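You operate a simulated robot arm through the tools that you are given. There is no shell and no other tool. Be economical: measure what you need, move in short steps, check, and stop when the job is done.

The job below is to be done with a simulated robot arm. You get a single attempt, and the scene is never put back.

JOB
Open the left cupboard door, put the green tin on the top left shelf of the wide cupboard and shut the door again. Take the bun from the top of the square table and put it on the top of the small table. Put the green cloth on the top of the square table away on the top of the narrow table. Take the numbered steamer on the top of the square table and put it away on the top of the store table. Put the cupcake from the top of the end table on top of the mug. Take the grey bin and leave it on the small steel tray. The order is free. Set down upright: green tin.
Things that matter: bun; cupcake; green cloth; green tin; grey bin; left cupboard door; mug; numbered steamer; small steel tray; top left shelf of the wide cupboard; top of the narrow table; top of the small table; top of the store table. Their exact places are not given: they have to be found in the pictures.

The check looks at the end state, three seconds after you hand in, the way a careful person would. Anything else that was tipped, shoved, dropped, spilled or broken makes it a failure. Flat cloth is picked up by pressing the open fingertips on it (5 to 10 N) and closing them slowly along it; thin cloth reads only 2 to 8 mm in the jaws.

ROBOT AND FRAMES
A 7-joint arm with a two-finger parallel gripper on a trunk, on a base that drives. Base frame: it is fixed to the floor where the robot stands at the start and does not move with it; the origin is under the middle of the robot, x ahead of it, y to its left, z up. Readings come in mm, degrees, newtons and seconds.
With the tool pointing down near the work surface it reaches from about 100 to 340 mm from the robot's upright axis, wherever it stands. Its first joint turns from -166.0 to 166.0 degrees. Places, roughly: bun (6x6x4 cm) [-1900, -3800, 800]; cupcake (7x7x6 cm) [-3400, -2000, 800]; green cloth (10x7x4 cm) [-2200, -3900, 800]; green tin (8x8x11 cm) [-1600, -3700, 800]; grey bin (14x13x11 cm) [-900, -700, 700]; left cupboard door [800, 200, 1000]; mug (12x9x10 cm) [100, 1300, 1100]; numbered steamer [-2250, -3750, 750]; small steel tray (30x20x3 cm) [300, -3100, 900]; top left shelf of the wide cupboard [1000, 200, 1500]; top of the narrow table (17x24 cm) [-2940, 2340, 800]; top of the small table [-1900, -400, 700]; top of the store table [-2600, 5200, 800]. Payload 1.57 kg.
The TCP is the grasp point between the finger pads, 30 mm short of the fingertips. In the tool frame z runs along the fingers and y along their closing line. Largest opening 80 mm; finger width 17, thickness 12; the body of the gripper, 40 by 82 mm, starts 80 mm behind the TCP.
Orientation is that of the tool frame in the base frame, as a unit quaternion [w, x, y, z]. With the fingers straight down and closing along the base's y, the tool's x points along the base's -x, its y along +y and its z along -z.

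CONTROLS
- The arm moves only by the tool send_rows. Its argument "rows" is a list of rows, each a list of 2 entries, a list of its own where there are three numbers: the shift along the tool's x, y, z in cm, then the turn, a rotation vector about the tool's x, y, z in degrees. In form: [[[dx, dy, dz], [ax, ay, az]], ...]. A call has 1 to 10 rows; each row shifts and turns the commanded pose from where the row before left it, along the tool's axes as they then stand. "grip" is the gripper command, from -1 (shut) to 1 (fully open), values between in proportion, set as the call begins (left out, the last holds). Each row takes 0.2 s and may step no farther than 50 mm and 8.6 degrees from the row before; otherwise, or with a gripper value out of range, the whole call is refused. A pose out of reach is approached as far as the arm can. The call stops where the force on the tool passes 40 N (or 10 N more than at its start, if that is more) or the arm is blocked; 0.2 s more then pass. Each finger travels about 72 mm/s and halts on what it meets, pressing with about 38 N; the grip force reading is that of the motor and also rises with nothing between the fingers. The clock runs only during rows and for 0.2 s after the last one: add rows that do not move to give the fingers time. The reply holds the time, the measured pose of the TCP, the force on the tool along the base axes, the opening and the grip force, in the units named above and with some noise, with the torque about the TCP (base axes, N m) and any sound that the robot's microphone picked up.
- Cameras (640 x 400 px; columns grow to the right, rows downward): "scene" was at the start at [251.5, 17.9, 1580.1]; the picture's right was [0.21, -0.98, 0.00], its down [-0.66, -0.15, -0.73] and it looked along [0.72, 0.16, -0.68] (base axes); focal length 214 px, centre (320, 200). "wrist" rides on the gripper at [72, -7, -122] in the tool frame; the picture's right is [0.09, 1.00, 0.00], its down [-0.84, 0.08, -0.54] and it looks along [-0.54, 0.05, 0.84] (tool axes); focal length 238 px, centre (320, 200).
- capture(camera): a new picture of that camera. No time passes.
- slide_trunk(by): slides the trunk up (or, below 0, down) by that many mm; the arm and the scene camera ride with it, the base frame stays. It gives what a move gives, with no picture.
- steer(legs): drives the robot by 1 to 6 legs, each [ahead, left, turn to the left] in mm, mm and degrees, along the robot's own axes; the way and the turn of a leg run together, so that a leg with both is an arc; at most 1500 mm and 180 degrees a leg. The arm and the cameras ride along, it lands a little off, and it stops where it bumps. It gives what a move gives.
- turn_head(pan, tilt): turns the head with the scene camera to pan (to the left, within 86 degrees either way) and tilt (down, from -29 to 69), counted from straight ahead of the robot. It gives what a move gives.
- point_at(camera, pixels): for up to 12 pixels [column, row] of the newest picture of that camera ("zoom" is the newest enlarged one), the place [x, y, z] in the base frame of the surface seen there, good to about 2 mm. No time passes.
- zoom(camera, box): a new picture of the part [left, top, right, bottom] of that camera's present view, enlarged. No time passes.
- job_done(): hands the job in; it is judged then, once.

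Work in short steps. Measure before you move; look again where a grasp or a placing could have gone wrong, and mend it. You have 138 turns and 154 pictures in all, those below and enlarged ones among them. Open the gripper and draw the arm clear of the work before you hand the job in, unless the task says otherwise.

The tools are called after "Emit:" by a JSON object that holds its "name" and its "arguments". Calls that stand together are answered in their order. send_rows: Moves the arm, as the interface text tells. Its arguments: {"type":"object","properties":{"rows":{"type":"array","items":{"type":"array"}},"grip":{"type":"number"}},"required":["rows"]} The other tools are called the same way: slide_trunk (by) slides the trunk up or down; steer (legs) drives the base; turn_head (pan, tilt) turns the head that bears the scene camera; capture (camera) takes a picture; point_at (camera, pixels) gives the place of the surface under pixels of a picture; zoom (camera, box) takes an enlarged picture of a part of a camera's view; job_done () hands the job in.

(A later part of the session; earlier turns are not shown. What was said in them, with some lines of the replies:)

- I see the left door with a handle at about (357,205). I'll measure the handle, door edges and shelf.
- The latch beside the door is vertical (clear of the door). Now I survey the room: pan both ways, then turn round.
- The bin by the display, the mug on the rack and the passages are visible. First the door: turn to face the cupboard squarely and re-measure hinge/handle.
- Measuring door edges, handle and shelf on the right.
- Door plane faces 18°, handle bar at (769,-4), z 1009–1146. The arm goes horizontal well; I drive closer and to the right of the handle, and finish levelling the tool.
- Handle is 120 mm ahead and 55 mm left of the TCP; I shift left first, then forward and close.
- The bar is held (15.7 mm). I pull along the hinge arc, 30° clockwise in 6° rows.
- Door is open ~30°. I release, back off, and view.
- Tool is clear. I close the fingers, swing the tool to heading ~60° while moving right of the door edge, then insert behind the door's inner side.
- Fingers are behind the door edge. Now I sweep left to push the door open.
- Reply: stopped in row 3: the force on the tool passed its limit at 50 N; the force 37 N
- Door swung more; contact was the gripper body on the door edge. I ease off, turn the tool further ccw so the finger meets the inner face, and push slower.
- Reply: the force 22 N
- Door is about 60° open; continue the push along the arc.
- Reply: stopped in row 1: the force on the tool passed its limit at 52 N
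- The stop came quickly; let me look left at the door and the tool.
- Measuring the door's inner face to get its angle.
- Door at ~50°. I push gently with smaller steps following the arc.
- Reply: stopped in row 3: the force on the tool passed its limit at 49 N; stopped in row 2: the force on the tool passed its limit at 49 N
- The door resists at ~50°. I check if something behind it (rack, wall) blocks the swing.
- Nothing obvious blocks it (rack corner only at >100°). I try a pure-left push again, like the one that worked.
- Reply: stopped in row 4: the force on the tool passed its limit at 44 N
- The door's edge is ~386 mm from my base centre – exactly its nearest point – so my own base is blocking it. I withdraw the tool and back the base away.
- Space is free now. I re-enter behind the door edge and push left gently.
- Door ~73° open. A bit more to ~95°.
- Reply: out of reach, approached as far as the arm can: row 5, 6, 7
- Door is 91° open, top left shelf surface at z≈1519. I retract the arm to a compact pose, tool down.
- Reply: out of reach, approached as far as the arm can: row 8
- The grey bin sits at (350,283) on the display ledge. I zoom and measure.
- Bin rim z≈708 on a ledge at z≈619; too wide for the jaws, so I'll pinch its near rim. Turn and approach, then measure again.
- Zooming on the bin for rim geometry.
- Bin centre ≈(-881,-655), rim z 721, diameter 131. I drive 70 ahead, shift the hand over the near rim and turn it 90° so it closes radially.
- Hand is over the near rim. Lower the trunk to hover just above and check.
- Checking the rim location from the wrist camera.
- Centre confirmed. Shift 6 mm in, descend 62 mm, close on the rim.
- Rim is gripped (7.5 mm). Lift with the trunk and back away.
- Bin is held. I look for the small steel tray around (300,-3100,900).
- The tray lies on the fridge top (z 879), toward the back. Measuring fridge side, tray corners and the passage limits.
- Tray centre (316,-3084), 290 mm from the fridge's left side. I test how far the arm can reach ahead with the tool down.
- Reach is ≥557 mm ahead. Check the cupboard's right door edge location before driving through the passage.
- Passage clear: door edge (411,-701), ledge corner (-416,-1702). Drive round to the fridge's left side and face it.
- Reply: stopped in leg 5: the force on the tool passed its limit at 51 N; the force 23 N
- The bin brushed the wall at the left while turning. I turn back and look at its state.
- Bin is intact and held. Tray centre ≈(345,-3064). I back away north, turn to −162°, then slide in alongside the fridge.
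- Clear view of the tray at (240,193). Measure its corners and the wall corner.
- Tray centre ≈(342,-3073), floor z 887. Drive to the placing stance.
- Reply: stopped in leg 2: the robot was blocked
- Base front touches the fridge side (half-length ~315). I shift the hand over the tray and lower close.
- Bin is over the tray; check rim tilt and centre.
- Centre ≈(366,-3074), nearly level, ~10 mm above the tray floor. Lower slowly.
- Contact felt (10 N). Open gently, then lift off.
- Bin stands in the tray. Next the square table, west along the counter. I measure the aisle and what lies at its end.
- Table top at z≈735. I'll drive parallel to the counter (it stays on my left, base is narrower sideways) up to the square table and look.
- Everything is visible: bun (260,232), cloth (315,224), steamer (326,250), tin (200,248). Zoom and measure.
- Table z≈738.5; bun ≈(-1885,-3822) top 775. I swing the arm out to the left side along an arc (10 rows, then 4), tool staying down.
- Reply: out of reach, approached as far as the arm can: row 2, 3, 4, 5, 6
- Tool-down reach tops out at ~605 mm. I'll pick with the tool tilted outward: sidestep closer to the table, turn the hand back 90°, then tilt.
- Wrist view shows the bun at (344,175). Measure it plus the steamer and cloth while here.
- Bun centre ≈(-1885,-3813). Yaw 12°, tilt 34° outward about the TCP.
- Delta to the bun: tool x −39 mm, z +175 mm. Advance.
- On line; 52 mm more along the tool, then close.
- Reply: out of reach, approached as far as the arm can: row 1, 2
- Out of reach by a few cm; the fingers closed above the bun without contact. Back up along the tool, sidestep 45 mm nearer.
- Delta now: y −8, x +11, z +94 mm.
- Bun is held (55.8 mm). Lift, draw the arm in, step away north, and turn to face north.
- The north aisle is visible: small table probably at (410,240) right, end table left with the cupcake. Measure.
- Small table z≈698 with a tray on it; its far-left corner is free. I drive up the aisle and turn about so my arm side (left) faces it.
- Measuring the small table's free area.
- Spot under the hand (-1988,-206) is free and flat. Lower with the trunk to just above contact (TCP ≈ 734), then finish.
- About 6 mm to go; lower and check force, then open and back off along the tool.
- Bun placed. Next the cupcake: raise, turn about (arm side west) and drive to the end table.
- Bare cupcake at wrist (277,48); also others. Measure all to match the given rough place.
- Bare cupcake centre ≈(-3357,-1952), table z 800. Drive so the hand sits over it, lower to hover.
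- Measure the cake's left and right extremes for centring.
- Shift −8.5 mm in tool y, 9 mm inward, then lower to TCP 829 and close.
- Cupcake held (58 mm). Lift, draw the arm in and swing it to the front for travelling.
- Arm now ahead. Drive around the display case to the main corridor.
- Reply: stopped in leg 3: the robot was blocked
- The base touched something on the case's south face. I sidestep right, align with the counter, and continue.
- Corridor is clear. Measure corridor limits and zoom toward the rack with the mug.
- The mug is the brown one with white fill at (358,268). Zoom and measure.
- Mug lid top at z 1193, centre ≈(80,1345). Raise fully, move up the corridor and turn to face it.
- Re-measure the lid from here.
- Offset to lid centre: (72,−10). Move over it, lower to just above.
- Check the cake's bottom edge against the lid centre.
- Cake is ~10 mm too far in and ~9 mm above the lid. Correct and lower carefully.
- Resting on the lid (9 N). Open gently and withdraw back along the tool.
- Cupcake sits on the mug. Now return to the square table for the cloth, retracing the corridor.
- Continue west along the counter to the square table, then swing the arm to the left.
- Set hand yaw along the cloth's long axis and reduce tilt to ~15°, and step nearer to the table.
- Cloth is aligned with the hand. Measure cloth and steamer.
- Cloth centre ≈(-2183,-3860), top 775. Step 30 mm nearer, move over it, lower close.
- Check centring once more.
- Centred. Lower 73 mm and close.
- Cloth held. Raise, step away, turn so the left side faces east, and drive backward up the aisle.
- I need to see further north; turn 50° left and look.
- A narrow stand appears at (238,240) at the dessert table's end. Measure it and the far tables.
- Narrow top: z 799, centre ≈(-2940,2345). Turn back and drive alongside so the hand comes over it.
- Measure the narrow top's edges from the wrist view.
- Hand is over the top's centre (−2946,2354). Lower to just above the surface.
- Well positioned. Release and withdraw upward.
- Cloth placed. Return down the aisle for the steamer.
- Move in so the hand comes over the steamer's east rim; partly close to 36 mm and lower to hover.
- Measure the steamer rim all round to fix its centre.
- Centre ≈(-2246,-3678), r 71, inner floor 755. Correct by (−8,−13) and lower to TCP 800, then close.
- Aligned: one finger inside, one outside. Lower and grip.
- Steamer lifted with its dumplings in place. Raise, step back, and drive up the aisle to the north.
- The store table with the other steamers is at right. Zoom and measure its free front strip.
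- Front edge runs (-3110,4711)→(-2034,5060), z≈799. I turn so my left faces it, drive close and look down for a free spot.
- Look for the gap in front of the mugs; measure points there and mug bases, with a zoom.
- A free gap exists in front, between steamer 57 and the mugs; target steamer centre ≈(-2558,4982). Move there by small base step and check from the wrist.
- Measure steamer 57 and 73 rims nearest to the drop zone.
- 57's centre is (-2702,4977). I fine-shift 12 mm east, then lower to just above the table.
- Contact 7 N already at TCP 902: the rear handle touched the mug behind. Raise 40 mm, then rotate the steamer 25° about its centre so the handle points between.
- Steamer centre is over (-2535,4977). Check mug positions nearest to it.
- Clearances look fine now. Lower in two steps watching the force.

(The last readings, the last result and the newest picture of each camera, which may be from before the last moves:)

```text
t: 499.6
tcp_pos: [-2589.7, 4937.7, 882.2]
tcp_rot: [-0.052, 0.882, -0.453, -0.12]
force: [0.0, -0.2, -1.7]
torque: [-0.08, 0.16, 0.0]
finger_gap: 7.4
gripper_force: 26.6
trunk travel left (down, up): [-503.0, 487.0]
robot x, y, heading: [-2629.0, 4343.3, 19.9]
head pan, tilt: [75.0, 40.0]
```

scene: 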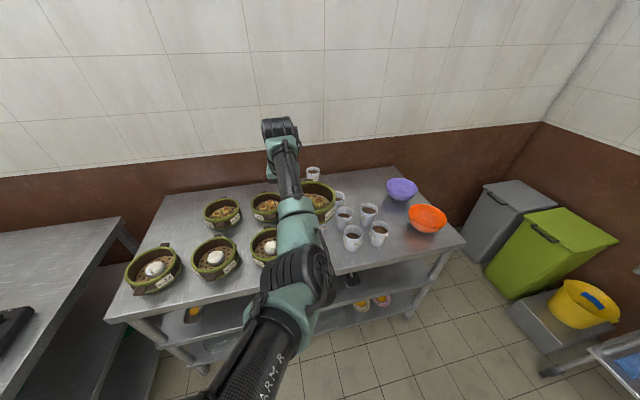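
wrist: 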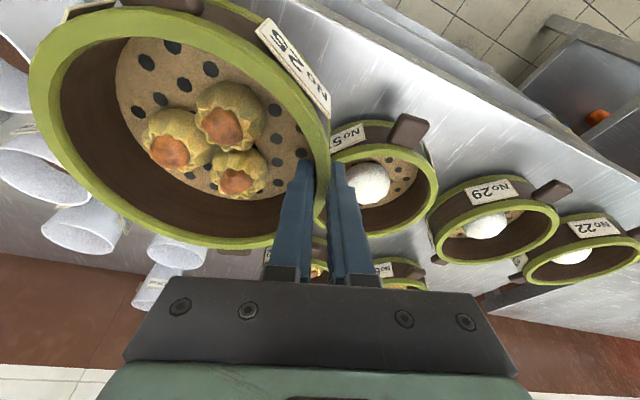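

No contact now. Continue to the table (expect ≈861).

Emit:
{"name": "slide_trunk", "arguments": {"by": -15}}

Emit:
{"name": "slide_trunk", "arguments": {"by": -5}}

Emit:
{"name": "slide_trunk", "arguments": {"by": -2}}

Emit:
{"name": "zoom", "arguments": {"camera": "scene", "box": [240, 160, 420, 290]}}

```text
t: 500.2
tcp_pos: [-2590.8, 4937.4, 868.7]
tcp_rot: [-0.052, 0.881, -0.454, -0.119]
force: [-0.1, 0.1, -2.5]
torque: [-0.12, 0.13, -0.04]
finger_gap: 7.5
gripper_force: 26.8
trunk travel left (down, up): [-488.0, 502.0]
robot x, y, heading: [-2629.3, 4344.0, 19.6]
head pan, tilt: [75.0, 40.0]
```

```text
t: 500.8
tcp_pos: [-2590.9, 4937.9, 864.5]
tcp_rot: [-0.053, 0.882, -0.453, -0.122]
force: [-1.8, -1.8, 7.2]
torque: [-0.19, -0.75, -0.19]
finger_gap: 7.7
gripper_force: 26.5
trunk travel left (down, up): [-483.0, 507.0]
robot x, y, heading: [-2627.6, 4342.7, 19.9]
head pan, tilt: [75.0, 40.0]
```

```text
t: 501.3
tcp_pos: [-2591.6, 4938.1, 862.3]
tcp_rot: [-0.054, 0.882, -0.452, -0.121]
force: [-4.2, 0.1, 13.5]
torque: [-0.22, -0.97, -0.12]
finger_gap: 7.3
gripper_force: 26.5
trunk travel left (down, up): [-481.0, 509.0]
robot x, y, heading: [-2627.6, 4343.1, 19.7]
head pan, tilt: [75.0, 40.0]
```

```text
3.08 times, centred on (330, 225) of scene
```

zoom: 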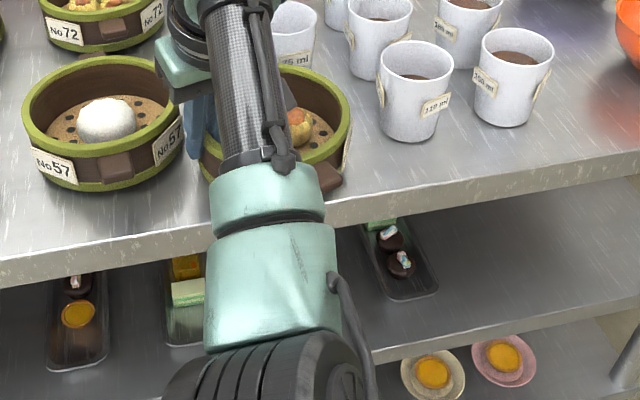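

Steamer is on the table (13 N). Release to a small gap and rise.

Emit:
{"name": "send_rows", "arguments": {"rows": [[[0, 0, 0], [0, 0, 0]], [[0, 0, 0], [0, 0, 0]]], "grip": -0.4}}

Emit:
{"name": "slide_trunk", "arguments": {"by": 280}}

Emit:
{"name": "capture", "arguments": {"camera": "wrist"}}

```text
t: 501.9
tcp_pos: [-2590.4, 4936.9, 860.8]
tcp_rot: [-0.051, 0.881, -0.454, -0.12]
force: [-0.9, 0.0, -0.5]
torque: [0.01, 0.02, 0.0]
finger_gap: 24.1
gripper_force: 0.0
trunk travel left (down, up): [-481.0, 509.0]
robot x, y, heading: [-2627.8, 4343.1, 19.8]
head pan, tilt: [75.0, 40.0]
```

```text
t: 504.7
tcp_pos: [-2590.0, 4938.4, 1139.5]
tcp_rot: [-0.052, 0.882, -0.453, -0.12]
force: [0.2, 0.4, 0.4]
torque: [0.0, -0.03, -0.01]
finger_gap: 23.9
gripper_force: 0.1
trunk travel left (down, up): [-761.0, 229.0]
robot x, y, heading: [-2627.4, 4346.8, 19.6]
head pan, tilt: [75.0, 40.0]
```

```text
34 pictures are left
```

wrist: 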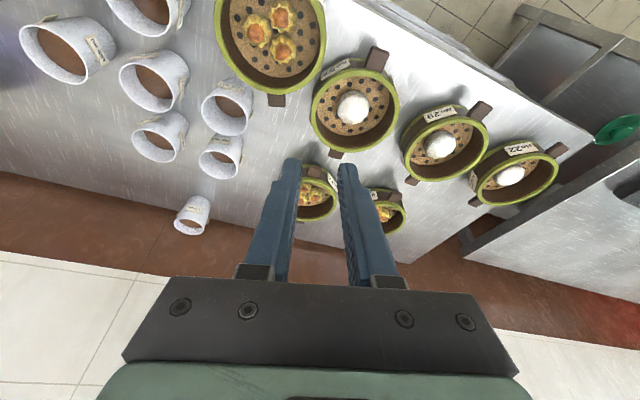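

All upright; steamer done. Now back for the green tin: drive down the aisle again.

Emit:
{"name": "steer", "arguments": {"legs": [[-1219, 0, 0], [0, -1300, 0], [0, 0, -91.6], [1198, -242, 0], [1455, -52, 0], [1310, -173, 0]]}}

```text
t: 540.0
tcp_pos: [-1974.3, -1304.9, 1140.9]
tcp_rot: [0.123, -0.277, 0.952, 0.044]
force: [0.8, -0.2, -0.3]
torque: [-0.03, 0.0, 0.0]
finger_gap: 24.1
gripper_force: 0.0
trunk travel left (down, up): [-761.0, 229.0]
robot x, y, heading: [-2561.1, -1232.4, -73.0]
head pan, tilt: [75.0, 40.0]
```

Drive to the counter by the tin, set hand yaw, tilt to ~58° and open fully.

Emit:
{"name": "steer", "arguments": {"legs": [[1303, -73, 0], [0, 0, -89], [-356, 561, 0]]}}

Emit:
{"name": "send_rows", "arguments": {"rows": [[[0, 0, 0], [1.63, -0.1, 6.1]], [[0, 0, 0], [1.63, -0.1, 6.1]], [[0, 0, 0], [1.63, -0.1, 6.1]], [[0, 0, 0], [0, -8.5, 0]], [[0, 0, 0], [0, -8.5, 0]], [[0, 0, 0], [0, -8.5, 0]], [[0, 0, 0], [0, -8.5, 0]], [[0, 0, 0], [0, -8.5, 0]]], "grip": 1}}

Emit:
{"name": "slide_trunk", "arguments": {"by": -200}}

Emit:
{"name": "capture", "arguments": {"camera": "wrist"}}

Emit:
{"name": "capture", "arguments": {"camera": "scene"}}

```text
t: 553.5
tcp_pos: [-1800.5, -3503.4, 1141.7]
tcp_rot: [0.119, 0.464, 0.876, -0.054]
force: [0.8, 0.1, -0.2]
torque: [0.04, -0.01, -0.01]
finger_gap: 24.2
gripper_force: 0.0
trunk travel left (down, up): [-761.0, 229.0]
robot x, y, heading: [-1746.6, -2907.7, -161.7]
head pan, tilt: [75.0, 40.0]
```

```text
t: 555.3
tcp_pos: [-1800.7, -3504.0, 1140.1]
tcp_rot: [0.388, 0.536, 0.693, -0.287]
force: [0.0, -0.7, 0.2]
torque: [0.03, -0.01, 0.0]
finger_gap: 80.0
gripper_force: 0.1
trunk travel left (down, up): [-761.0, 229.0]
robot x, y, heading: [-1750.3, -2910.0, -161.5]
head pan, tilt: [75.0, 40.0]
```

```text
t: 557.5
tcp_pos: [-1799.8, -3502.1, 940.3]
tcp_rot: [0.387, 0.535, 0.694, -0.286]
force: [-0.2, 0.5, 0.3]
torque: [0.03, 0.03, 0.02]
finger_gap: 80.0
gripper_force: 0.1
trunk travel left (down, up): [-561.0, 429.0]
robot x, y, heading: [-1745.2, -2910.3, -161.6]
head pan, tilt: [75.0, 40.0]
```

```text
33 pictures are left
```

wrist: 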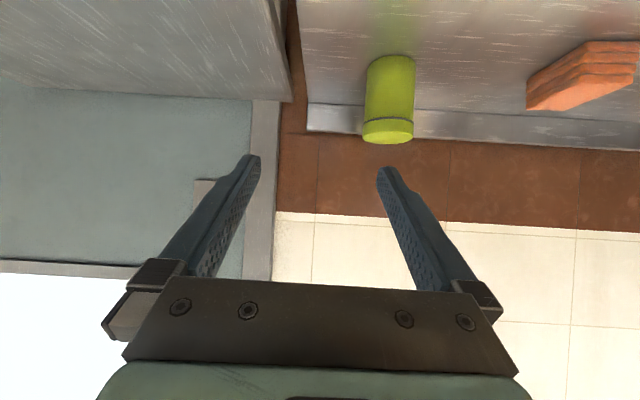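

```text
32 pictures are left
```

scene: 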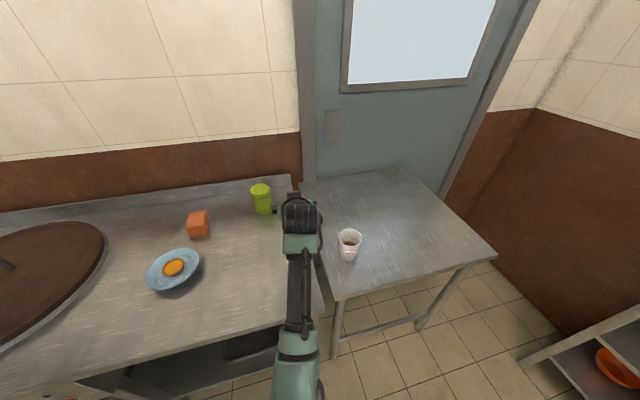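

Measure the tin's sides from the wrist view.

Emit:
{"name": "point_at", "arguments": {"camera": "wrist", "pixels": [[366, 128], [411, 126], [370, 80], [412, 80], [390, 60], [390, 132], [390, 142], [391, 90]]}}

Emit:
{"name": "point_at", "arguments": {"camera": "scene", "pixels": [[261, 189], [253, 190], [269, 189], [262, 205], [262, 216]]}}

```text
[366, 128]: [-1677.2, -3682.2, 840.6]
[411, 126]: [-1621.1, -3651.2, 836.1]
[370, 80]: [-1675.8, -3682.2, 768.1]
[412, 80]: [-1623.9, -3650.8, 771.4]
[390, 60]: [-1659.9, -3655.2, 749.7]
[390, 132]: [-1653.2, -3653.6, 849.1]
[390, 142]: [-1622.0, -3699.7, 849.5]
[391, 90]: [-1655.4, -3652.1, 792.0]
```

```text
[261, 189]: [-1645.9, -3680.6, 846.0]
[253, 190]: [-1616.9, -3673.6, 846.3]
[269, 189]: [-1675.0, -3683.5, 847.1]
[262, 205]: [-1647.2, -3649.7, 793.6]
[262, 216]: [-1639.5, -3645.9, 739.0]
```

Tin centre ≈(-1647,-3684), ~66 mm wide, z 739–848. Drive to the pre-grasp point and lower.

Emit:
{"name": "steer", "arguments": {"legs": [[-92, 128, 0]]}}

Emit:
{"name": "slide_trunk", "arguments": {"by": -91}}

Emit:
{"name": "capture", "arguments": {"camera": "wrist"}}

Emit:
{"name": "point_at", "arguments": {"camera": "wrist", "pixels": [[320, 100], [320, 80], [320, 120], [290, 100], [350, 100]]}}

```text
t: 558.9
tcp_pos: [-1674.1, -3596.5, 941.1]
tcp_rot: [0.387, 0.536, 0.694, -0.287]
force: [1.1, 0.1, 0.1]
torque: [0.0, 0.01, -0.02]
finger_gap: 80.2
gripper_force: 0.0
trunk travel left (down, up): [-561.0, 429.0]
robot x, y, heading: [-1620.4, -3003.2, -161.5]
head pan, tilt: [75.0, 40.0]
```

```text
t: 560.1
tcp_pos: [-1673.8, -3596.9, 849.7]
tcp_rot: [0.387, 0.535, 0.694, -0.286]
force: [0.5, 0.4, 0.4]
torque: [0.0, 0.02, 0.01]
finger_gap: 79.8
gripper_force: 0.2
trunk travel left (down, up): [-470.0, 520.0]
robot x, y, heading: [-1621.4, -3004.7, -161.6]
head pan, tilt: [75.0, 40.0]
```

```text
31 pictures are left
```

wrist: 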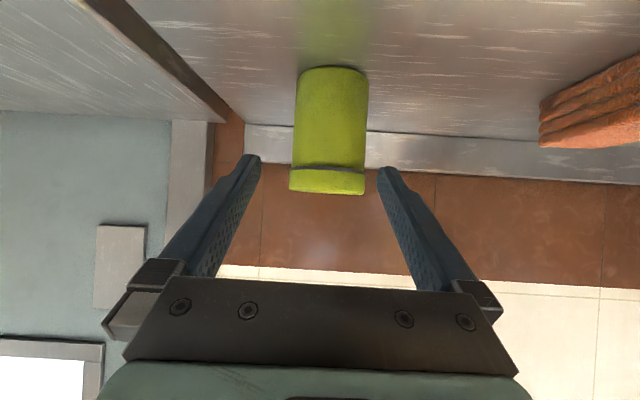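

```text
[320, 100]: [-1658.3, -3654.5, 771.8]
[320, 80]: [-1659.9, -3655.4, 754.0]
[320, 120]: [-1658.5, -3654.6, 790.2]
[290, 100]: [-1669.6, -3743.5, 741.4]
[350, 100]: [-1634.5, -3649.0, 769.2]
```

Aligned. Advance ~108 mm along the tool and close.

Emit:
{"name": "send_rows", "arguments": {"rows": [[[0.1, 0.2, 3], [0, 0, 0]], [[0, 0, 3], [0, 0, 0]], [[0, 0, 2.5], [0, 0, 0]], [[0, 0, 2.3], [0, 0, 0]]]}}

Emit:
{"name": "send_rows", "arguments": {"rows": [[[0, 0, 0], [0, 0, 0]], [[0, 0, 0], [0, 0, 0]], [[0, 0, 0], [0, 0, 0]]], "grip": -1}}

Emit:
{"name": "capture", "arguments": {"camera": "wrist"}}

```text
t: 561.1
tcp_pos: [-1647.8, -3683.5, 791.9]
tcp_rot: [0.386, 0.536, 0.694, -0.286]
force: [0.9, 0.1, -0.8]
torque: [0.01, 0.01, 0.03]
finger_gap: 80.2
gripper_force: 0.1
trunk travel left (down, up): [-470.0, 520.0]
robot x, y, heading: [-1623.6, -3004.4, -161.9]
head pan, tilt: [75.0, 40.0]
```

```text
t: 561.9
tcp_pos: [-1647.7, -3681.7, 791.3]
tcp_rot: [0.387, 0.536, 0.694, -0.286]
force: [-0.1, -0.1, 0.7]
torque: [-0.06, 0.08, 0.01]
finger_gap: 72.1
gripper_force: 38.1
trunk travel left (down, up): [-470.0, 520.0]
robot x, y, heading: [-1621.2, -3003.0, -161.8]
head pan, tilt: [75.0, 40.0]
```

```text
30 pictures are left
```

wrist: 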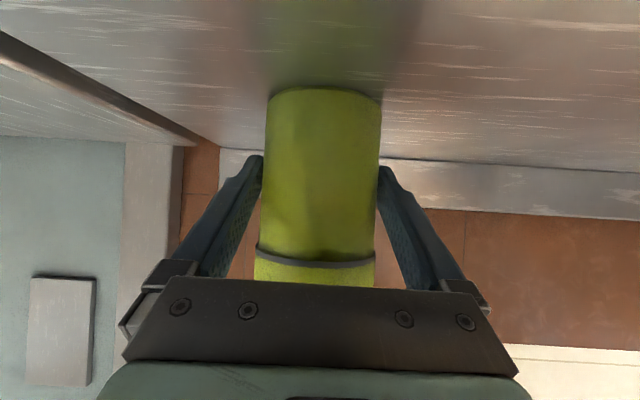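

Tin held (72 mm). Lift, draw in and swing the arm ahead, step away and turn round.

Emit:
{"name": "slide_trunk", "arguments": {"by": 380}}

Emit:
{"name": "steer", "arguments": {"legs": [[0, -430, 0]]}}

Emit:
{"name": "send_rows", "arguments": {"rows": [[[2.4, 0, -3.8], [0, 0, 0]], [[2.4, 0, -3.8], [0, 0, 0]], [[2.4, 0, -3.8], [0, 0, 0]], [[0, -4.4, 0], [4.0, -0.08, 2.54]], [[0, -4.4, 0], [4.0, -0.08, 2.54]], [[0, -4.4, 0], [4.0, -0.08, 2.54]], [[0, -4.4, 0], [4.0, -0.08, 2.54]], [[0, -4.4, 0], [4.0, -0.08, 2.54]], [[0, -4.4, 0], [4.0, -0.08, 2.54]], [[0, -4.4, 0], [4.0, -0.08, 2.54]]]}}

Emit:
{"name": "send_rows", "arguments": {"rows": [[[0, -4.4, 0], [4.0, -0.08, 2.54]], [[0, -4.4, 0], [4.0, -0.08, 2.54]], [[0, -4.4, 0], [4.0, -0.08, 2.54]], [[0, -4.4, 0], [4.0, -0.08, 2.54]], [[0, -4.4, 0], [4.0, -0.08, 2.54]], [[0, -4.4, 0], [4.0, -0.08, 2.54]], [[0, -4.4, 0], [4.0, -0.08, 2.54]], [[0, -4.4, 0], [4.0, -0.08, 2.54]]]}}

Emit:
{"name": "steer", "arguments": {"legs": [[0, 0, 180]]}}

```text
t: 565.6
tcp_pos: [-1648.3, -3682.9, 1171.3]
tcp_rot: [0.385, 0.537, 0.694, -0.286]
force: [-0.9, 0.5, -2.9]
torque: [0.03, -0.01, 0.01]
finger_gap: 71.6
gripper_force: 37.6
trunk travel left (down, up): [-850.0, 140.0]
robot x, y, heading: [-1621.9, -3005.8, -161.8]
head pan, tilt: [75.0, 40.0]
```

```text
t: 568.2
tcp_pos: [-1783.1, -3278.7, 1171.5]
tcp_rot: [0.386, 0.537, 0.693, -0.286]
force: [0.7, -0.5, -2.9]
torque: [0.01, 0.04, 0.0]
finger_gap: 71.8
gripper_force: 37.8
trunk travel left (down, up): [-850.0, 140.0]
robot x, y, heading: [-1752.6, -2604.5, -161.6]
head pan, tilt: [75.0, 40.0]
```

```text
t: 570.4
tcp_pos: [-2120.4, -3154.1, 1166.5]
tcp_rot: [0.288, 0.714, 0.51, -0.385]
force: [-0.4, 0.2, -2.6]
torque: [0.02, -0.02, 0.0]
finger_gap: 71.5
gripper_force: 37.6
trunk travel left (down, up): [-850.0, 140.0]
robot x, y, heading: [-1755.0, -2600.4, -162.0]
head pan, tilt: [75.0, 40.0]
```

```text
t: 572.2
tcp_pos: [-2404.9, -2954.2, 1160.8]
tcp_rot: [0.146, 0.84, 0.251, -0.458]
force: [-0.6, 0.1, -2.4]
torque: [0.02, -0.06, -0.01]
finger_gap: 71.7
gripper_force: 38.5
trunk travel left (down, up): [-850.0, 140.0]
robot x, y, heading: [-1752.1, -2599.5, -162.2]
head pan, tilt: [75.0, 40.0]
```

```text
t: 579.9
tcp_pos: [-1096.1, -2255.8, 1159.8]
tcp_rot: [0.459, -0.246, 0.841, 0.144]
force: [-0.1, -0.4, -2.9]
torque: [-0.02, 0.01, 0.01]
finger_gap: 71.5
gripper_force: 38.0
trunk travel left (down, up): [-850.0, 140.0]
robot x, y, heading: [-1754.9, -2600.9, 17.2]
head pan, tilt: [75.0, 40.0]
```

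Arm is stretched 730 mm ahead; pull it in 180 mm, then drive along the counter to the corridor.

Emit:
{"name": "send_rows", "arguments": {"rows": [[[2.4, 0, -3.8], [0, 0, 0]], [[2.4, 0, -3.8], [0, 0, 0]], [[2.4, 0, -3.8], [0, 0, 0]], [[2.4, 0, -3.8], [0, 0, 0]]]}}

Emit:
{"name": "steer", "arguments": {"legs": [[500, -140, 0.8], [1320, 0, 0], [240, 400, 0], [0, 0, 90], [1000, -50, 0]]}}

Emit:
{"name": "turn_head", "arguments": {"pan": -40, "tilt": 20}}

Emit:
{"name": "capture", "arguments": {"camera": "scene"}}

```text
t: 580.9
tcp_pos: [-1248.9, -2352.7, 1163.8]
tcp_rot: [0.459, -0.246, 0.842, 0.143]
force: [-0.4, -0.1, -3.2]
torque: [-0.01, 0.05, 0.02]
finger_gap: 71.2
gripper_force: 38.0
trunk travel left (down, up): [-850.0, 140.0]
robot x, y, heading: [-1753.6, -2597.6, 17.4]
head pan, tilt: [75.0, 40.0]
```

```text
t: 601.2
tcp_pos: [-423.6, -239.2, 1164.4]
tcp_rot: [-0.217, 0.775, -0.409, -0.429]
force: [0.0, 0.1, -2.4]
torque: [-0.06, -0.02, -0.01]
finger_gap: 71.4
gripper_force: 38.4
trunk travel left (down, up): [-850.0, 140.0]
robot x, y, heading: [-160.2, -735.5, 108.9]
head pan, tilt: [75.0, 40.0]
```

```text
t: 603.1
tcp_pos: [-423.8, -239.7, 1163.9]
tcp_rot: [-0.217, 0.776, -0.409, -0.429]
force: [-0.6, 0.1, -2.8]
torque: [-0.05, -0.03, -0.01]
finger_gap: 71.4
gripper_force: 38.0
trunk travel left (down, up): [-850.0, 140.0]
robot x, y, heading: [-157.9, -736.6, 109.0]
head pan, tilt: [-40.0, 20.0]
```

```text
29 pictures are left
```

scene: 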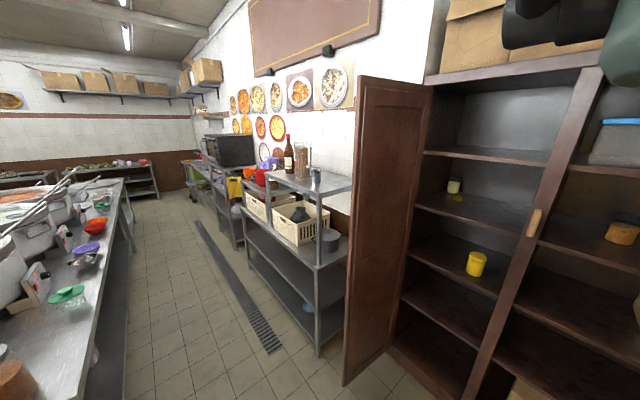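

Top left shelf is free. Turn to ~30°, raise trunk fully and the hand to ~1590 in free space to test reach.

Emit:
{"name": "steer", "arguments": {"legs": [[0, 0, -79]]}}

Emit:
{"name": "slide_trunk", "arguments": {"by": 140}}

Emit:
{"name": "send_rows", "arguments": {"rows": [[[0, 0, 0], [6.7, -0.14, 4.3]], [[0, 0, 0], [6.7, -0.14, 4.3]], [[-4.0, 0.08, -2.54], [0, 0, 0]], [[-4.0, 0.08, -2.54], [0, 0, 0]], [[-4.0, 0.08, -2.54], [0, 0, 0]], [[-4.0, 0.08, -2.54], [0, 0, 0]], [[-4.0, 0.08, -2.54], [0, 0, 0]], [[-4.0, 0.08, -2.54], [0, 0, 0]]]}}

Emit:
{"name": "turn_head", "arguments": {"pan": 0, "tilt": 20}}

Emit:
{"name": "capture", "arguments": {"camera": "scene"}}

```text
t: 607.0
tcp_pos: [282.3, -389.0, 1164.2]
tcp_rot: [0.441, -0.331, 0.812, 0.189]
force: [-0.4, 0.0, -2.2]
torque: [-0.03, 0.02, 0.01]
finger_gap: 71.0
gripper_force: 37.5
trunk travel left (down, up): [-850.0, 140.0]
robot x, y, heading: [-158.9, -731.9, 28.8]
head pan, tilt: [-40.0, 20.0]
```

```text
t: 608.6
tcp_pos: [283.9, -390.3, 1302.8]
tcp_rot: [0.441, -0.331, 0.812, 0.19]
force: [0.8, 1.1, -2.8]
torque: [-0.01, 0.02, 0.01]
finger_gap: 71.2
gripper_force: 38.4
trunk travel left (down, up): [-990.0, 0.0]
robot x, y, heading: [-159.1, -735.2, 29.2]
head pan, tilt: [-40.0, 20.0]
```

```text
t: 610.5
tcp_pos: [283.4, -389.7, 1589.3]
tcp_rot: [0.463, -0.217, 0.85, 0.128]
force: [-0.5, -0.3, -3.2]
torque: [0.0, 0.08, 0.04]
finger_gap: 71.2
gripper_force: 38.0
trunk travel left (down, up): [-990.0, 0.0]
robot x, y, heading: [-158.4, -737.4, 29.1]
head pan, tilt: [-40.0, 20.0]
```

```text
t: 611.5
tcp_pos: [283.8, -390.7, 1589.7]
tcp_rot: [0.464, -0.216, 0.85, 0.127]
force: [-0.5, 0.5, -2.3]
torque: [0.03, 0.06, -0.03]
finger_gap: 71.3
gripper_force: 37.8
trunk travel left (down, up): [-990.0, 0.0]
robot x, y, heading: [-158.7, -733.2, 29.3]
head pan, tilt: [0.0, 20.0]
```

```text
28 pictures are left
```

scene: 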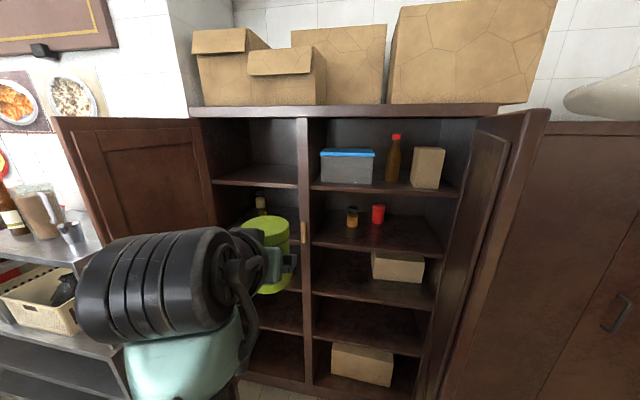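

Reach is fine. Re-measure the top left shelf and lintel from here.

Emit:
{"name": "point_at", "arguments": {"camera": "scene", "pixels": [[225, 183], [255, 186], [290, 189], [255, 176], [280, 174], [255, 121], [304, 150], [205, 150], [250, 112]]}}

```text
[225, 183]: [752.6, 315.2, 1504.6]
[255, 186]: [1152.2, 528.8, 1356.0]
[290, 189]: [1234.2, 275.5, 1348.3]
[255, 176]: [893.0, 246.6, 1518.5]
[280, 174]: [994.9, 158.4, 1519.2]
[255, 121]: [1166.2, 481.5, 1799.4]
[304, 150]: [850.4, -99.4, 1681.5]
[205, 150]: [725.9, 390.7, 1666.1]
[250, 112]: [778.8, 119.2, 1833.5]
```

Shelf surface 1519, lintel 1800 – plenty. Drive in so the tin comes over the shelf (bottom ~18 mm above).

Emit:
{"name": "steer", "arguments": {"legs": [[500, 217, 0], [250, 0, 0]]}}

Emit:
{"name": "capture", "arguments": {"camera": "scene"}}

Emit:
{"name": "capture", "arguments": {"camera": "wrist"}}

```text
t: 616.1
tcp_pos: [837.7, 164.3, 1588.7]
tcp_rot: [0.465, -0.215, 0.849, 0.127]
force: [-1.1, 0.4, -2.9]
torque: [0.0, 0.06, -0.01]
finger_gap: 71.3
gripper_force: 38.0
trunk travel left (down, up): [-990.0, 0.0]
robot x, y, heading: [397.3, -178.7, 29.4]
head pan, tilt: [0.0, 20.0]
```

```text
27 pictures are left
```

scene: 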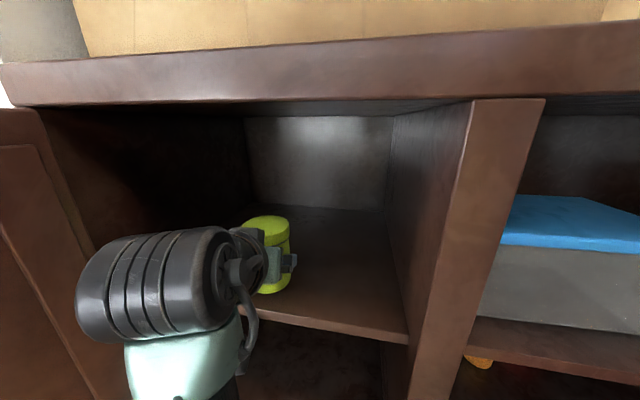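

```text
26 pictures are left
```

wrist: 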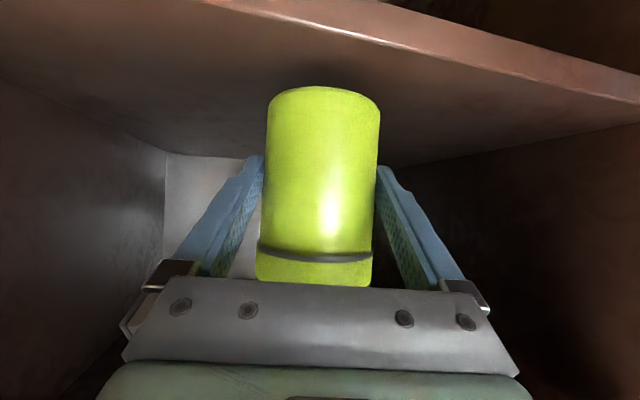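

Tin is at the shelf's front; push 55 mm further in horizontally, then lower ~17 mm with the trunk.

Emit:
{"name": "send_rows", "arguments": {"rows": [[[-1.5, 0, 2.32], [0, 0, 0]], [[-1.45, 0, 2.32], [0, 0, 0]], [[0, 0, 0], [0, 0, 0]]]}}

Emit:
{"name": "slide_trunk", "arguments": {"by": -14}}

Emit:
{"name": "slide_trunk", "arguments": {"by": -3}}

Emit:
{"name": "capture", "arguments": {"camera": "wrist"}}

```text
t: 616.9
tcp_pos: [885.4, 191.0, 1589.9]
tcp_rot: [0.464, -0.215, 0.85, 0.127]
force: [-1.0, 0.0, -3.8]
torque: [-0.04, 0.03, 0.02]
finger_gap: 71.1
gripper_force: 38.3
trunk travel left (down, up): [-990.0, 0.0]
robot x, y, heading: [396.2, -176.6, 29.4]
head pan, tilt: [0.0, 20.0]
```

```text
t: 617.5
tcp_pos: [886.3, 192.2, 1576.2]
tcp_rot: [0.464, -0.217, 0.85, 0.128]
force: [-0.8, 0.8, -3.1]
torque: [-0.01, 0.03, -0.01]
finger_gap: 71.1
gripper_force: 38.0
trunk travel left (down, up): [-976.0, 14.0]
robot x, y, heading: [395.9, -181.3, 29.2]
head pan, tilt: [0.0, 20.0]
```

```text
t: 618.0
tcp_pos: [886.2, 191.7, 1573.6]
tcp_rot: [0.464, -0.217, 0.849, 0.127]
force: [0.3, -0.3, -0.1]
torque: [-0.04, -0.09, 0.04]
finger_gap: 70.9
gripper_force: 38.2
trunk travel left (down, up): [-973.0, 17.0]
robot x, y, heading: [398.4, -184.1, 29.2]
head pan, tilt: [0.0, 20.0]
```

```text
25 pictures are left
```

wrist: 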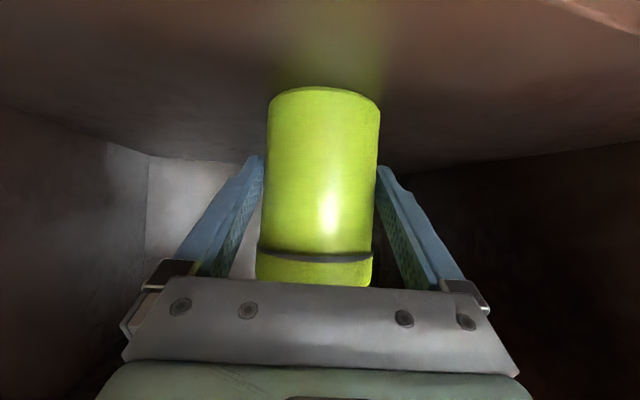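

Contact begins (weight is carried). One more mm, open, and back out along the tool.

Emit:
{"name": "slide_trunk", "arguments": {"by": -2}}

Emit:
{"name": "send_rows", "arguments": {"rows": [[[0, 0, 0], [0, 0, 0]], [[0, 0, 0], [0, 0, 0]], [[0, 0, -2.5], [0, 0, 0]], [[0, 0, -4], [0, 0, 0]], [[0, 0, -4], [0, 0, 0]], [[2.1, 0, -3.4], [0, 0, 0]], [[2.1, 0, -3.4], [0, 0, 0]]], "grip": 1}}

Emit:
{"name": "capture", "arguments": {"camera": "wrist"}}

```text
t: 618.6
tcp_pos: [884.9, 191.4, 1574.0]
tcp_rot: [0.466, -0.216, 0.848, 0.128]
force: [2.8, 1.9, 9.3]
torque: [-0.29, -0.27, 0.17]
finger_gap: 71.0
gripper_force: 38.1
trunk travel left (down, up): [-971.0, 19.0]
robot x, y, heading: [394.2, -180.3, 29.2]
head pan, tilt: [0.0, 20.0]
```

```text
t: 620.2
tcp_pos: [736.4, 107.4, 1628.0]
tcp_rot: [0.464, -0.217, 0.85, 0.128]
force: [1.0, 0.8, 1.0]
torque: [-0.01, -0.02, -0.02]
finger_gap: 80.0
gripper_force: 0.1
trunk travel left (down, up): [-971.0, 19.0]
robot x, y, heading: [397.4, -180.0, 29.3]
head pan, tilt: [0.0, 20.0]
```

```text
24 pictures are left
```

wrist: 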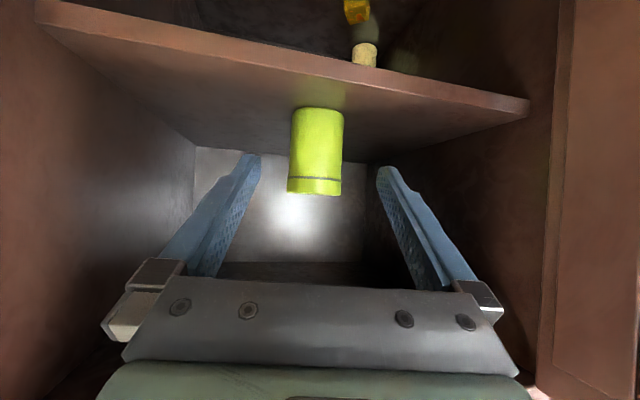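

Tin stands upright on the top left shelf. Now shut the door: retreat, lower the closed hand to ~1350, and go round the door's free edge to its outer side.

Emit:
{"name": "steer", "arguments": {"legs": [[-500, 0, 0], [0, 0, -11.3], [-280, 0, 0]]}}

Emit:
{"name": "slide_trunk", "arguments": {"by": -280}}

Emit:
{"name": "send_rows", "arguments": {"rows": [[[0, 0, 0], [0, 0, 0]], [[0, 0, 0], [0, 0, 0]], [[0, 0, 0], [0, 0, 0]], [[0, 0, 0], [0, 0, 0]]], "grip": -1}}

Emit:
{"name": "steer", "arguments": {"legs": [[0, 560, 0]]}}

Emit:
{"name": "turn_head", "arguments": {"pan": 0, "tilt": 35}}

Emit:
{"name": "capture", "arguments": {"camera": "scene"}}

```text
t: 625.4
tcp_pos: [85.9, -293.3, 1627.8]
tcp_rot: [0.474, -0.125, 0.868, 0.078]
force: [0.1, 0.7, -0.7]
torque: [0.03, -0.04, 0.0]
finger_gap: 80.1
gripper_force: 0.1
trunk travel left (down, up): [-971.0, 19.0]
robot x, y, heading: [-310.8, -502.0, 17.1]
head pan, tilt: [0.0, 20.0]
```

```text
t: 628.3
tcp_pos: [83.6, -294.0, 1349.2]
tcp_rot: [0.475, -0.126, 0.867, 0.078]
force: [-0.3, 0.2, -0.2]
torque: [0.03, 0.04, 0.0]
finger_gap: 79.9
gripper_force: 0.1
trunk travel left (down, up): [-691.0, 299.0]
robot x, y, heading: [-311.5, -504.2, 17.1]
head pan, tilt: [0.0, 20.0]
```

```text
t: 629.3
tcp_pos: [83.6, -294.5, 1349.1]
tcp_rot: [0.474, -0.126, 0.868, 0.079]
force: [0.4, -0.5, -0.1]
torque: [0.02, -0.02, -0.04]
finger_gap: 0.0
gripper_force: 21.3
trunk travel left (down, up): [-691.0, 299.0]
robot x, y, heading: [-310.3, -504.8, 16.9]
head pan, tilt: [0.0, 20.0]
```

```text
t: 632.5
tcp_pos: [-80.3, 237.3, 1349.6]
tcp_rot: [0.474, -0.128, 0.867, 0.079]
force: [-0.4, 0.2, 0.0]
torque: [-0.03, -0.04, 0.0]
finger_gap: 0.0
gripper_force: 21.6
trunk travel left (down, up): [-691.0, 299.0]
robot x, y, heading: [-477.6, 24.3, 17.5]
head pan, tilt: [0.0, 20.0]
```

```text
t: 633.2
tcp_pos: [-81.2, 238.2, 1349.0]
tcp_rot: [0.475, -0.128, 0.867, 0.079]
force: [0.4, 0.2, -0.1]
torque: [0.03, 0.02, -0.03]
finger_gap: 0.0
gripper_force: 21.3
trunk travel left (down, up): [-691.0, 299.0]
robot x, y, heading: [-470.4, 21.9, 17.5]
head pan, tilt: [0.0, 35.0]
```

```text
23 pictures are left
```

scene: 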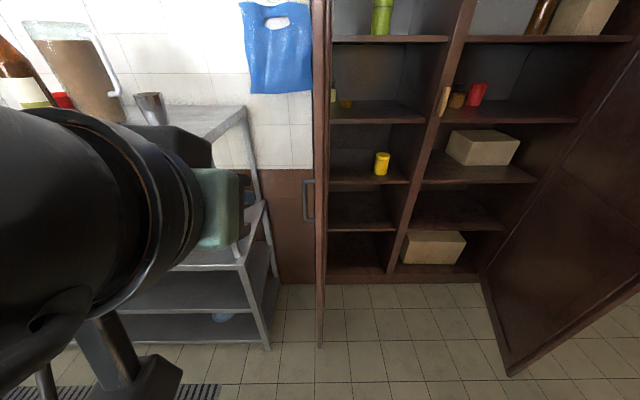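

Door edge-on at column 320, hand on its outer (left) side. Move ahead past the edge, then sweep right to swing it shut.

Emit:
{"name": "steer", "arguments": {"legs": [[430, 0, 0]]}}

Emit:
{"name": "send_rows", "arguments": {"rows": [[[0, -2, 0], [0, 0, 0]], [[0, -2, 0], [0, 0, 0]], [[0, -2, 0], [0, 0, 0]], [[0, -1.5, 0], [0, 0, 0]], [[0, -1.5, 0], [0, 0, 0]], [[-0.11, -1.5, 0.17], [0, 0, 0]], [[-0.22, -2, 0.34], [0, 0, 0]], [[-0.22, -2, 0.34], [0, 0, 0]], [[-0.22, -2, 0.34], [0, 0, 0]], [[-0.22, -2, 0.34], [0, 0, 0]]]}}

Emit:
{"name": "capture", "arguments": {"camera": "scene"}}

```text
t: 635.8
tcp_pos: [325.5, 365.1, 1348.5]
tcp_rot: [0.474, -0.128, 0.867, 0.079]
force: [0.0, 0.5, -0.8]
torque: [0.01, -0.01, 0.0]
finger_gap: 0.1
gripper_force: 21.4
trunk travel left (down, up): [-691.0, 299.0]
robot x, y, heading: [-64.5, 151.9, 17.3]
head pan, tilt: [0.0, 35.0]
```

```text
t: 638.0
tcp_pos: [395.9, 192.2, 1347.6]
tcp_rot: [0.476, -0.125, 0.867, 0.08]
force: [0.3, -0.4, -0.8]
torque: [-0.01, 0.01, -0.01]
finger_gap: 0.0
gripper_force: 21.1
trunk travel left (down, up): [-691.0, 299.0]
robot x, y, heading: [-67.9, 152.6, 17.3]
head pan, tilt: [0.0, 35.0]
```

```text
22 pictures are left
```

scene: 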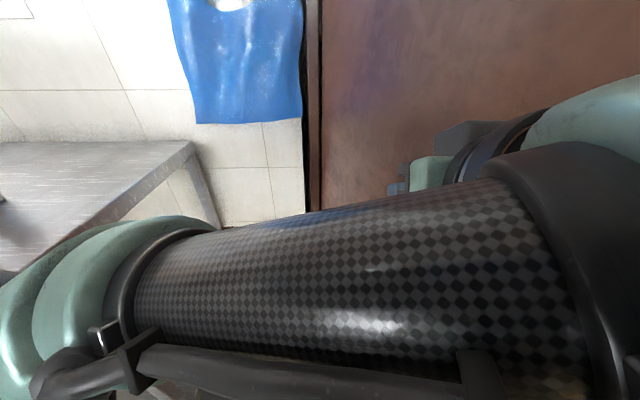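

Door is swinging closed. Continue the arc.

Emit:
{"name": "send_rows", "arguments": {"rows": [[[-0.4, -1.6, 0.6], [0, 0, 0]], [[-0.5, -1.6, 0.75], [0, 0, 0]], [[-0.5, -1.6, 0.8], [0, 0, 0]], [[-0.5, -1.5, 0.85], [0, 0, 0]], [[-0.55, -1.5, 0.9], [0, 0, 0]], [[-0.6, -1.4, 0.95], [0, 0, 0]], [[-0.65, -1.3, 1.0], [0, 0, 0]], [[-0.7, -1.2, 1.1], [0, 0, 0]]]}}

Emit:
{"name": "send_rows", "arguments": {"rows": [[[-0.6, -0.8, 1.0], [0, 0, 0]], [[-0.8, -1.0, 1.2], [0, 0, 0]], [[-0.85, -0.9, 1.3], [0, 0, 0]], [[-0.9, -0.8, 1.4], [0, 0, 0]], [[-0.9, -0.8, 1.4], [0, 0, 0]], [[-0.9, -0.7, 1.4], [0, 0, 0]], [[-0.9, -0.6, 1.4], [0, 0, 0]]]}}

Emit:
{"name": "capture", "arguments": {"camera": "scene"}}

```text
t: 639.8
tcp_pos: [511.2, 105.9, 1344.2]
tcp_rot: [0.474, -0.128, 0.867, 0.08]
force: [-0.3, -0.3, -0.1]
torque: [0.03, -0.01, -0.01]
finger_gap: 0.0
gripper_force: 21.4
trunk travel left (down, up): [-691.0, 299.0]
robot x, y, heading: [-67.8, 150.7, 17.2]
head pan, tilt: [0.0, 35.0]
```

```text
t: 641.4
tcp_pos: [630.1, 84.5, 1341.6]
tcp_rot: [0.475, -0.127, 0.867, 0.079]
force: [-0.2, -0.3, 1.4]
torque: [-0.01, -0.02, -0.04]
finger_gap: 0.0
gripper_force: 21.2
trunk travel left (down, up): [-691.0, 299.0]
robot x, y, heading: [-69.7, 149.4, 17.4]
head pan, tilt: [0.0, 35.0]
```

```text
21 pictures are left
```

scene: 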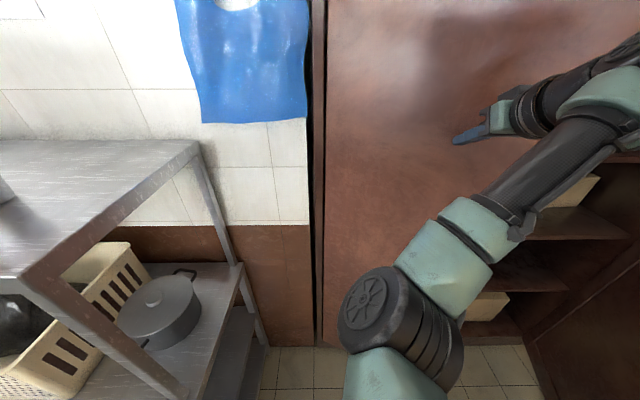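

Measure the door's present angle.

Emit:
{"name": "point_at", "arguments": {"camera": "scene", "pixels": [[345, 100], [440, 60], [540, 60], [400, 200], [600, 30], [625, 15], [560, 110]]}}

```text
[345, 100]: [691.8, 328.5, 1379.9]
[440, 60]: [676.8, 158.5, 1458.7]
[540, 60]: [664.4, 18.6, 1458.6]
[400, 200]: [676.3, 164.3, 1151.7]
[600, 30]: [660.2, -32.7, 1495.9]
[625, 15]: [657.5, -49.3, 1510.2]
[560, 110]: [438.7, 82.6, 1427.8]
```

Door is 23° from shut. Push on with the base forward gently, then check.

Emit:
{"name": "steer", "arguments": {"legs": [[50, 0, 0], [50, 0, 0]]}}

Emit:
{"name": "send_rows", "arguments": {"rows": [[[-0.4, 0, 0.6], [0, 0, 0]], [[-0.5, 0, 0.8], [0, 0, 0]], [[-0.5, 0, 0.8], [0, 0, 0]]]}}

Emit:
{"name": "capture", "arguments": {"camera": "scene"}}

Emit:
{"name": "point_at", "arguments": {"camera": "scene", "pixels": [[345, 100], [440, 60], [540, 60], [580, 50]]}}

```text
t: 642.9
tcp_pos: [727.0, 113.9, 1341.4]
tcp_rot: [0.474, -0.127, 0.868, 0.079]
force: [0.7, -1.5, -0.4]
torque: [0.02, 0.01, -0.01]
finger_gap: 0.2
gripper_force: 21.2
trunk travel left (down, up): [-691.0, 299.0]
robot x, y, heading: [27.5, 180.7, 17.2]
head pan, tilt: [0.0, 35.0]
```

```text
t: 643.7
tcp_pos: [746.2, 118.9, 1343.7]
tcp_rot: [0.474, -0.127, 0.868, 0.08]
force: [-14.2, -0.6, -0.5]
torque: [-0.16, 0.11, 0.14]
finger_gap: 0.1
gripper_force: 21.4
trunk travel left (down, up): [-691.0, 299.0]
robot x, y, heading: [23.3, 183.3, 17.3]
head pan, tilt: [0.0, 35.0]
```

```text
20 pictures are left
```

scene: 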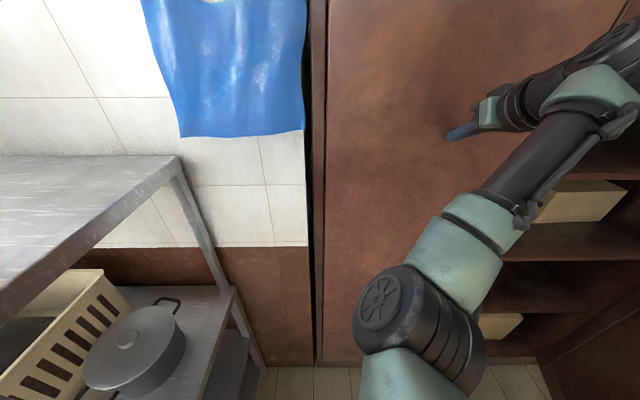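

```text
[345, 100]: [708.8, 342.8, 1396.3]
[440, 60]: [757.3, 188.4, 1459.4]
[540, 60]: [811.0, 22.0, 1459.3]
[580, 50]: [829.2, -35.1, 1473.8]
```

Door plane is back to its original −72.4° line: shut. Withdraw the hand and back off, then verify.

Emit:
{"name": "send_rows", "arguments": {"rows": [[[1.2, 0, -1.9], [0, 0, 0]], [[2.1, 0, -3.4], [0, 0, 0]], [[2.1, 0, -3.4], [0, 0, 0]]], "grip": 1}}

Emit:
{"name": "steer", "arguments": {"legs": [[-400, -150, 0]]}}

Emit:
{"name": "turn_head", "arguments": {"pan": 10, "tilt": 20}}

Emit:
{"name": "capture", "arguments": {"camera": "scene"}}

Emit:
{"name": "turn_head", "arguments": {"pan": 60, "tilt": 15}}

Emit:
{"name": "capture", "arguments": {"camera": "scene"}}

```text
t: 644.5
tcp_pos: [653.1, 91.6, 1343.1]
tcp_rot: [0.475, -0.127, 0.867, 0.078]
force: [-0.8, 0.2, -0.4]
torque: [0.03, 0.02, -0.03]
finger_gap: 80.3
gripper_force: 0.0
trunk travel left (down, up): [-691.0, 299.0]
robot x, y, heading: [25.9, 178.2, 17.3]
head pan, tilt: [0.0, 35.0]
```

```text
t: 647.1
tcp_pos: [318.8, -173.6, 1341.4]
tcp_rot: [0.475, -0.128, 0.867, 0.08]
force: [-0.1, -0.2, -0.1]
torque: [0.01, 0.02, 0.01]
finger_gap: 79.9
gripper_force: 0.1
trunk travel left (down, up): [-691.0, 299.0]
robot x, y, heading: [-309.9, -84.7, 17.4]
head pan, tilt: [0.0, 35.0]
```

```text
t: 647.9
tcp_pos: [319.5, -172.7, 1342.5]
tcp_rot: [0.475, -0.128, 0.867, 0.079]
force: [0.6, -0.4, -0.3]
torque: [0.03, 0.0, -0.01]
finger_gap: 80.0
gripper_force: 0.0
trunk travel left (down, up): [-691.0, 299.0]
robot x, y, heading: [-308.3, -84.9, 17.5]
head pan, tilt: [10.0, 20.0]
```

```text
19 pictures are left
```

scene: 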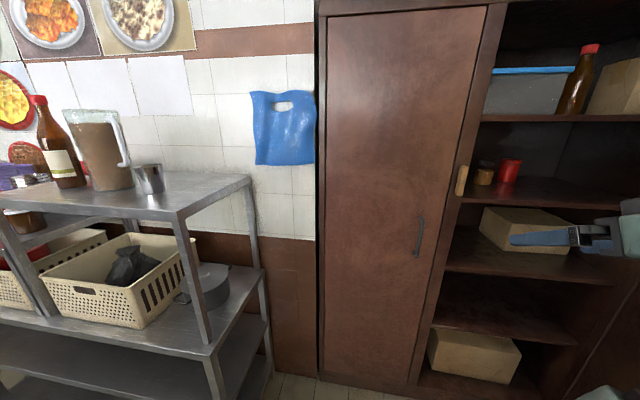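

```text
t: 649.0
tcp_pos: [317.9, -173.0, 1342.1]
tcp_rot: [0.474, -0.128, 0.868, 0.079]
force: [-0.3, -0.2, 0.4]
torque: [-0.01, 0.01, 0.0]
finger_gap: 80.0
gripper_force: 0.0
trunk travel left (down, up): [-691.0, 299.0]
robot x, y, heading: [-307.2, -83.8, 17.4]
head pan, tilt: [60.0, 15.0]
```

```text
18 pictures are left
```

scene: 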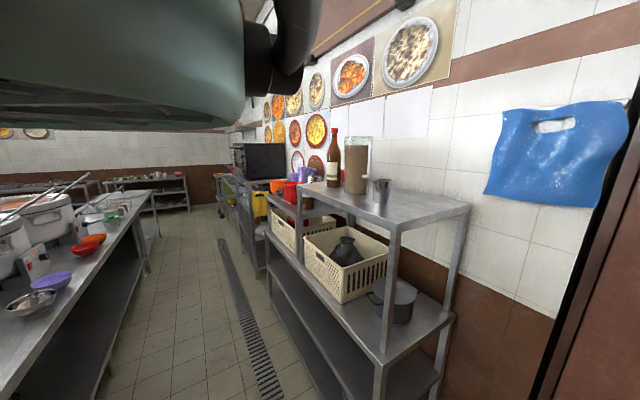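

The door is shut, everything is placed, and the arm is clear with the gripper open, so I hand the job in.

Emit:
{"name": "job_done", "arguments": {}}

```text
The job is handed in.
```

I did all six parts of the job and handed it in:

- **Green tin:** upright on the top left shelf, with the left cupboard door shut again.
- **Bun:** on the small table.
- **Green cloth:** on the narrow table.
- **Numbered steamer:** on the store table, dumplings still in it.
- **Cupcake:** on top of the mug, which had a lid on.
- **Grey bin:** in the small steel tray.

There were four light touches along the way:

- The bin brushed a wall.
- The base bumped the fridge side.
- The base bumped the display case.
- The steamer's handle touched a mug.

I saw nothing tipped or moved, but I did not re-measure those spots afterwards.
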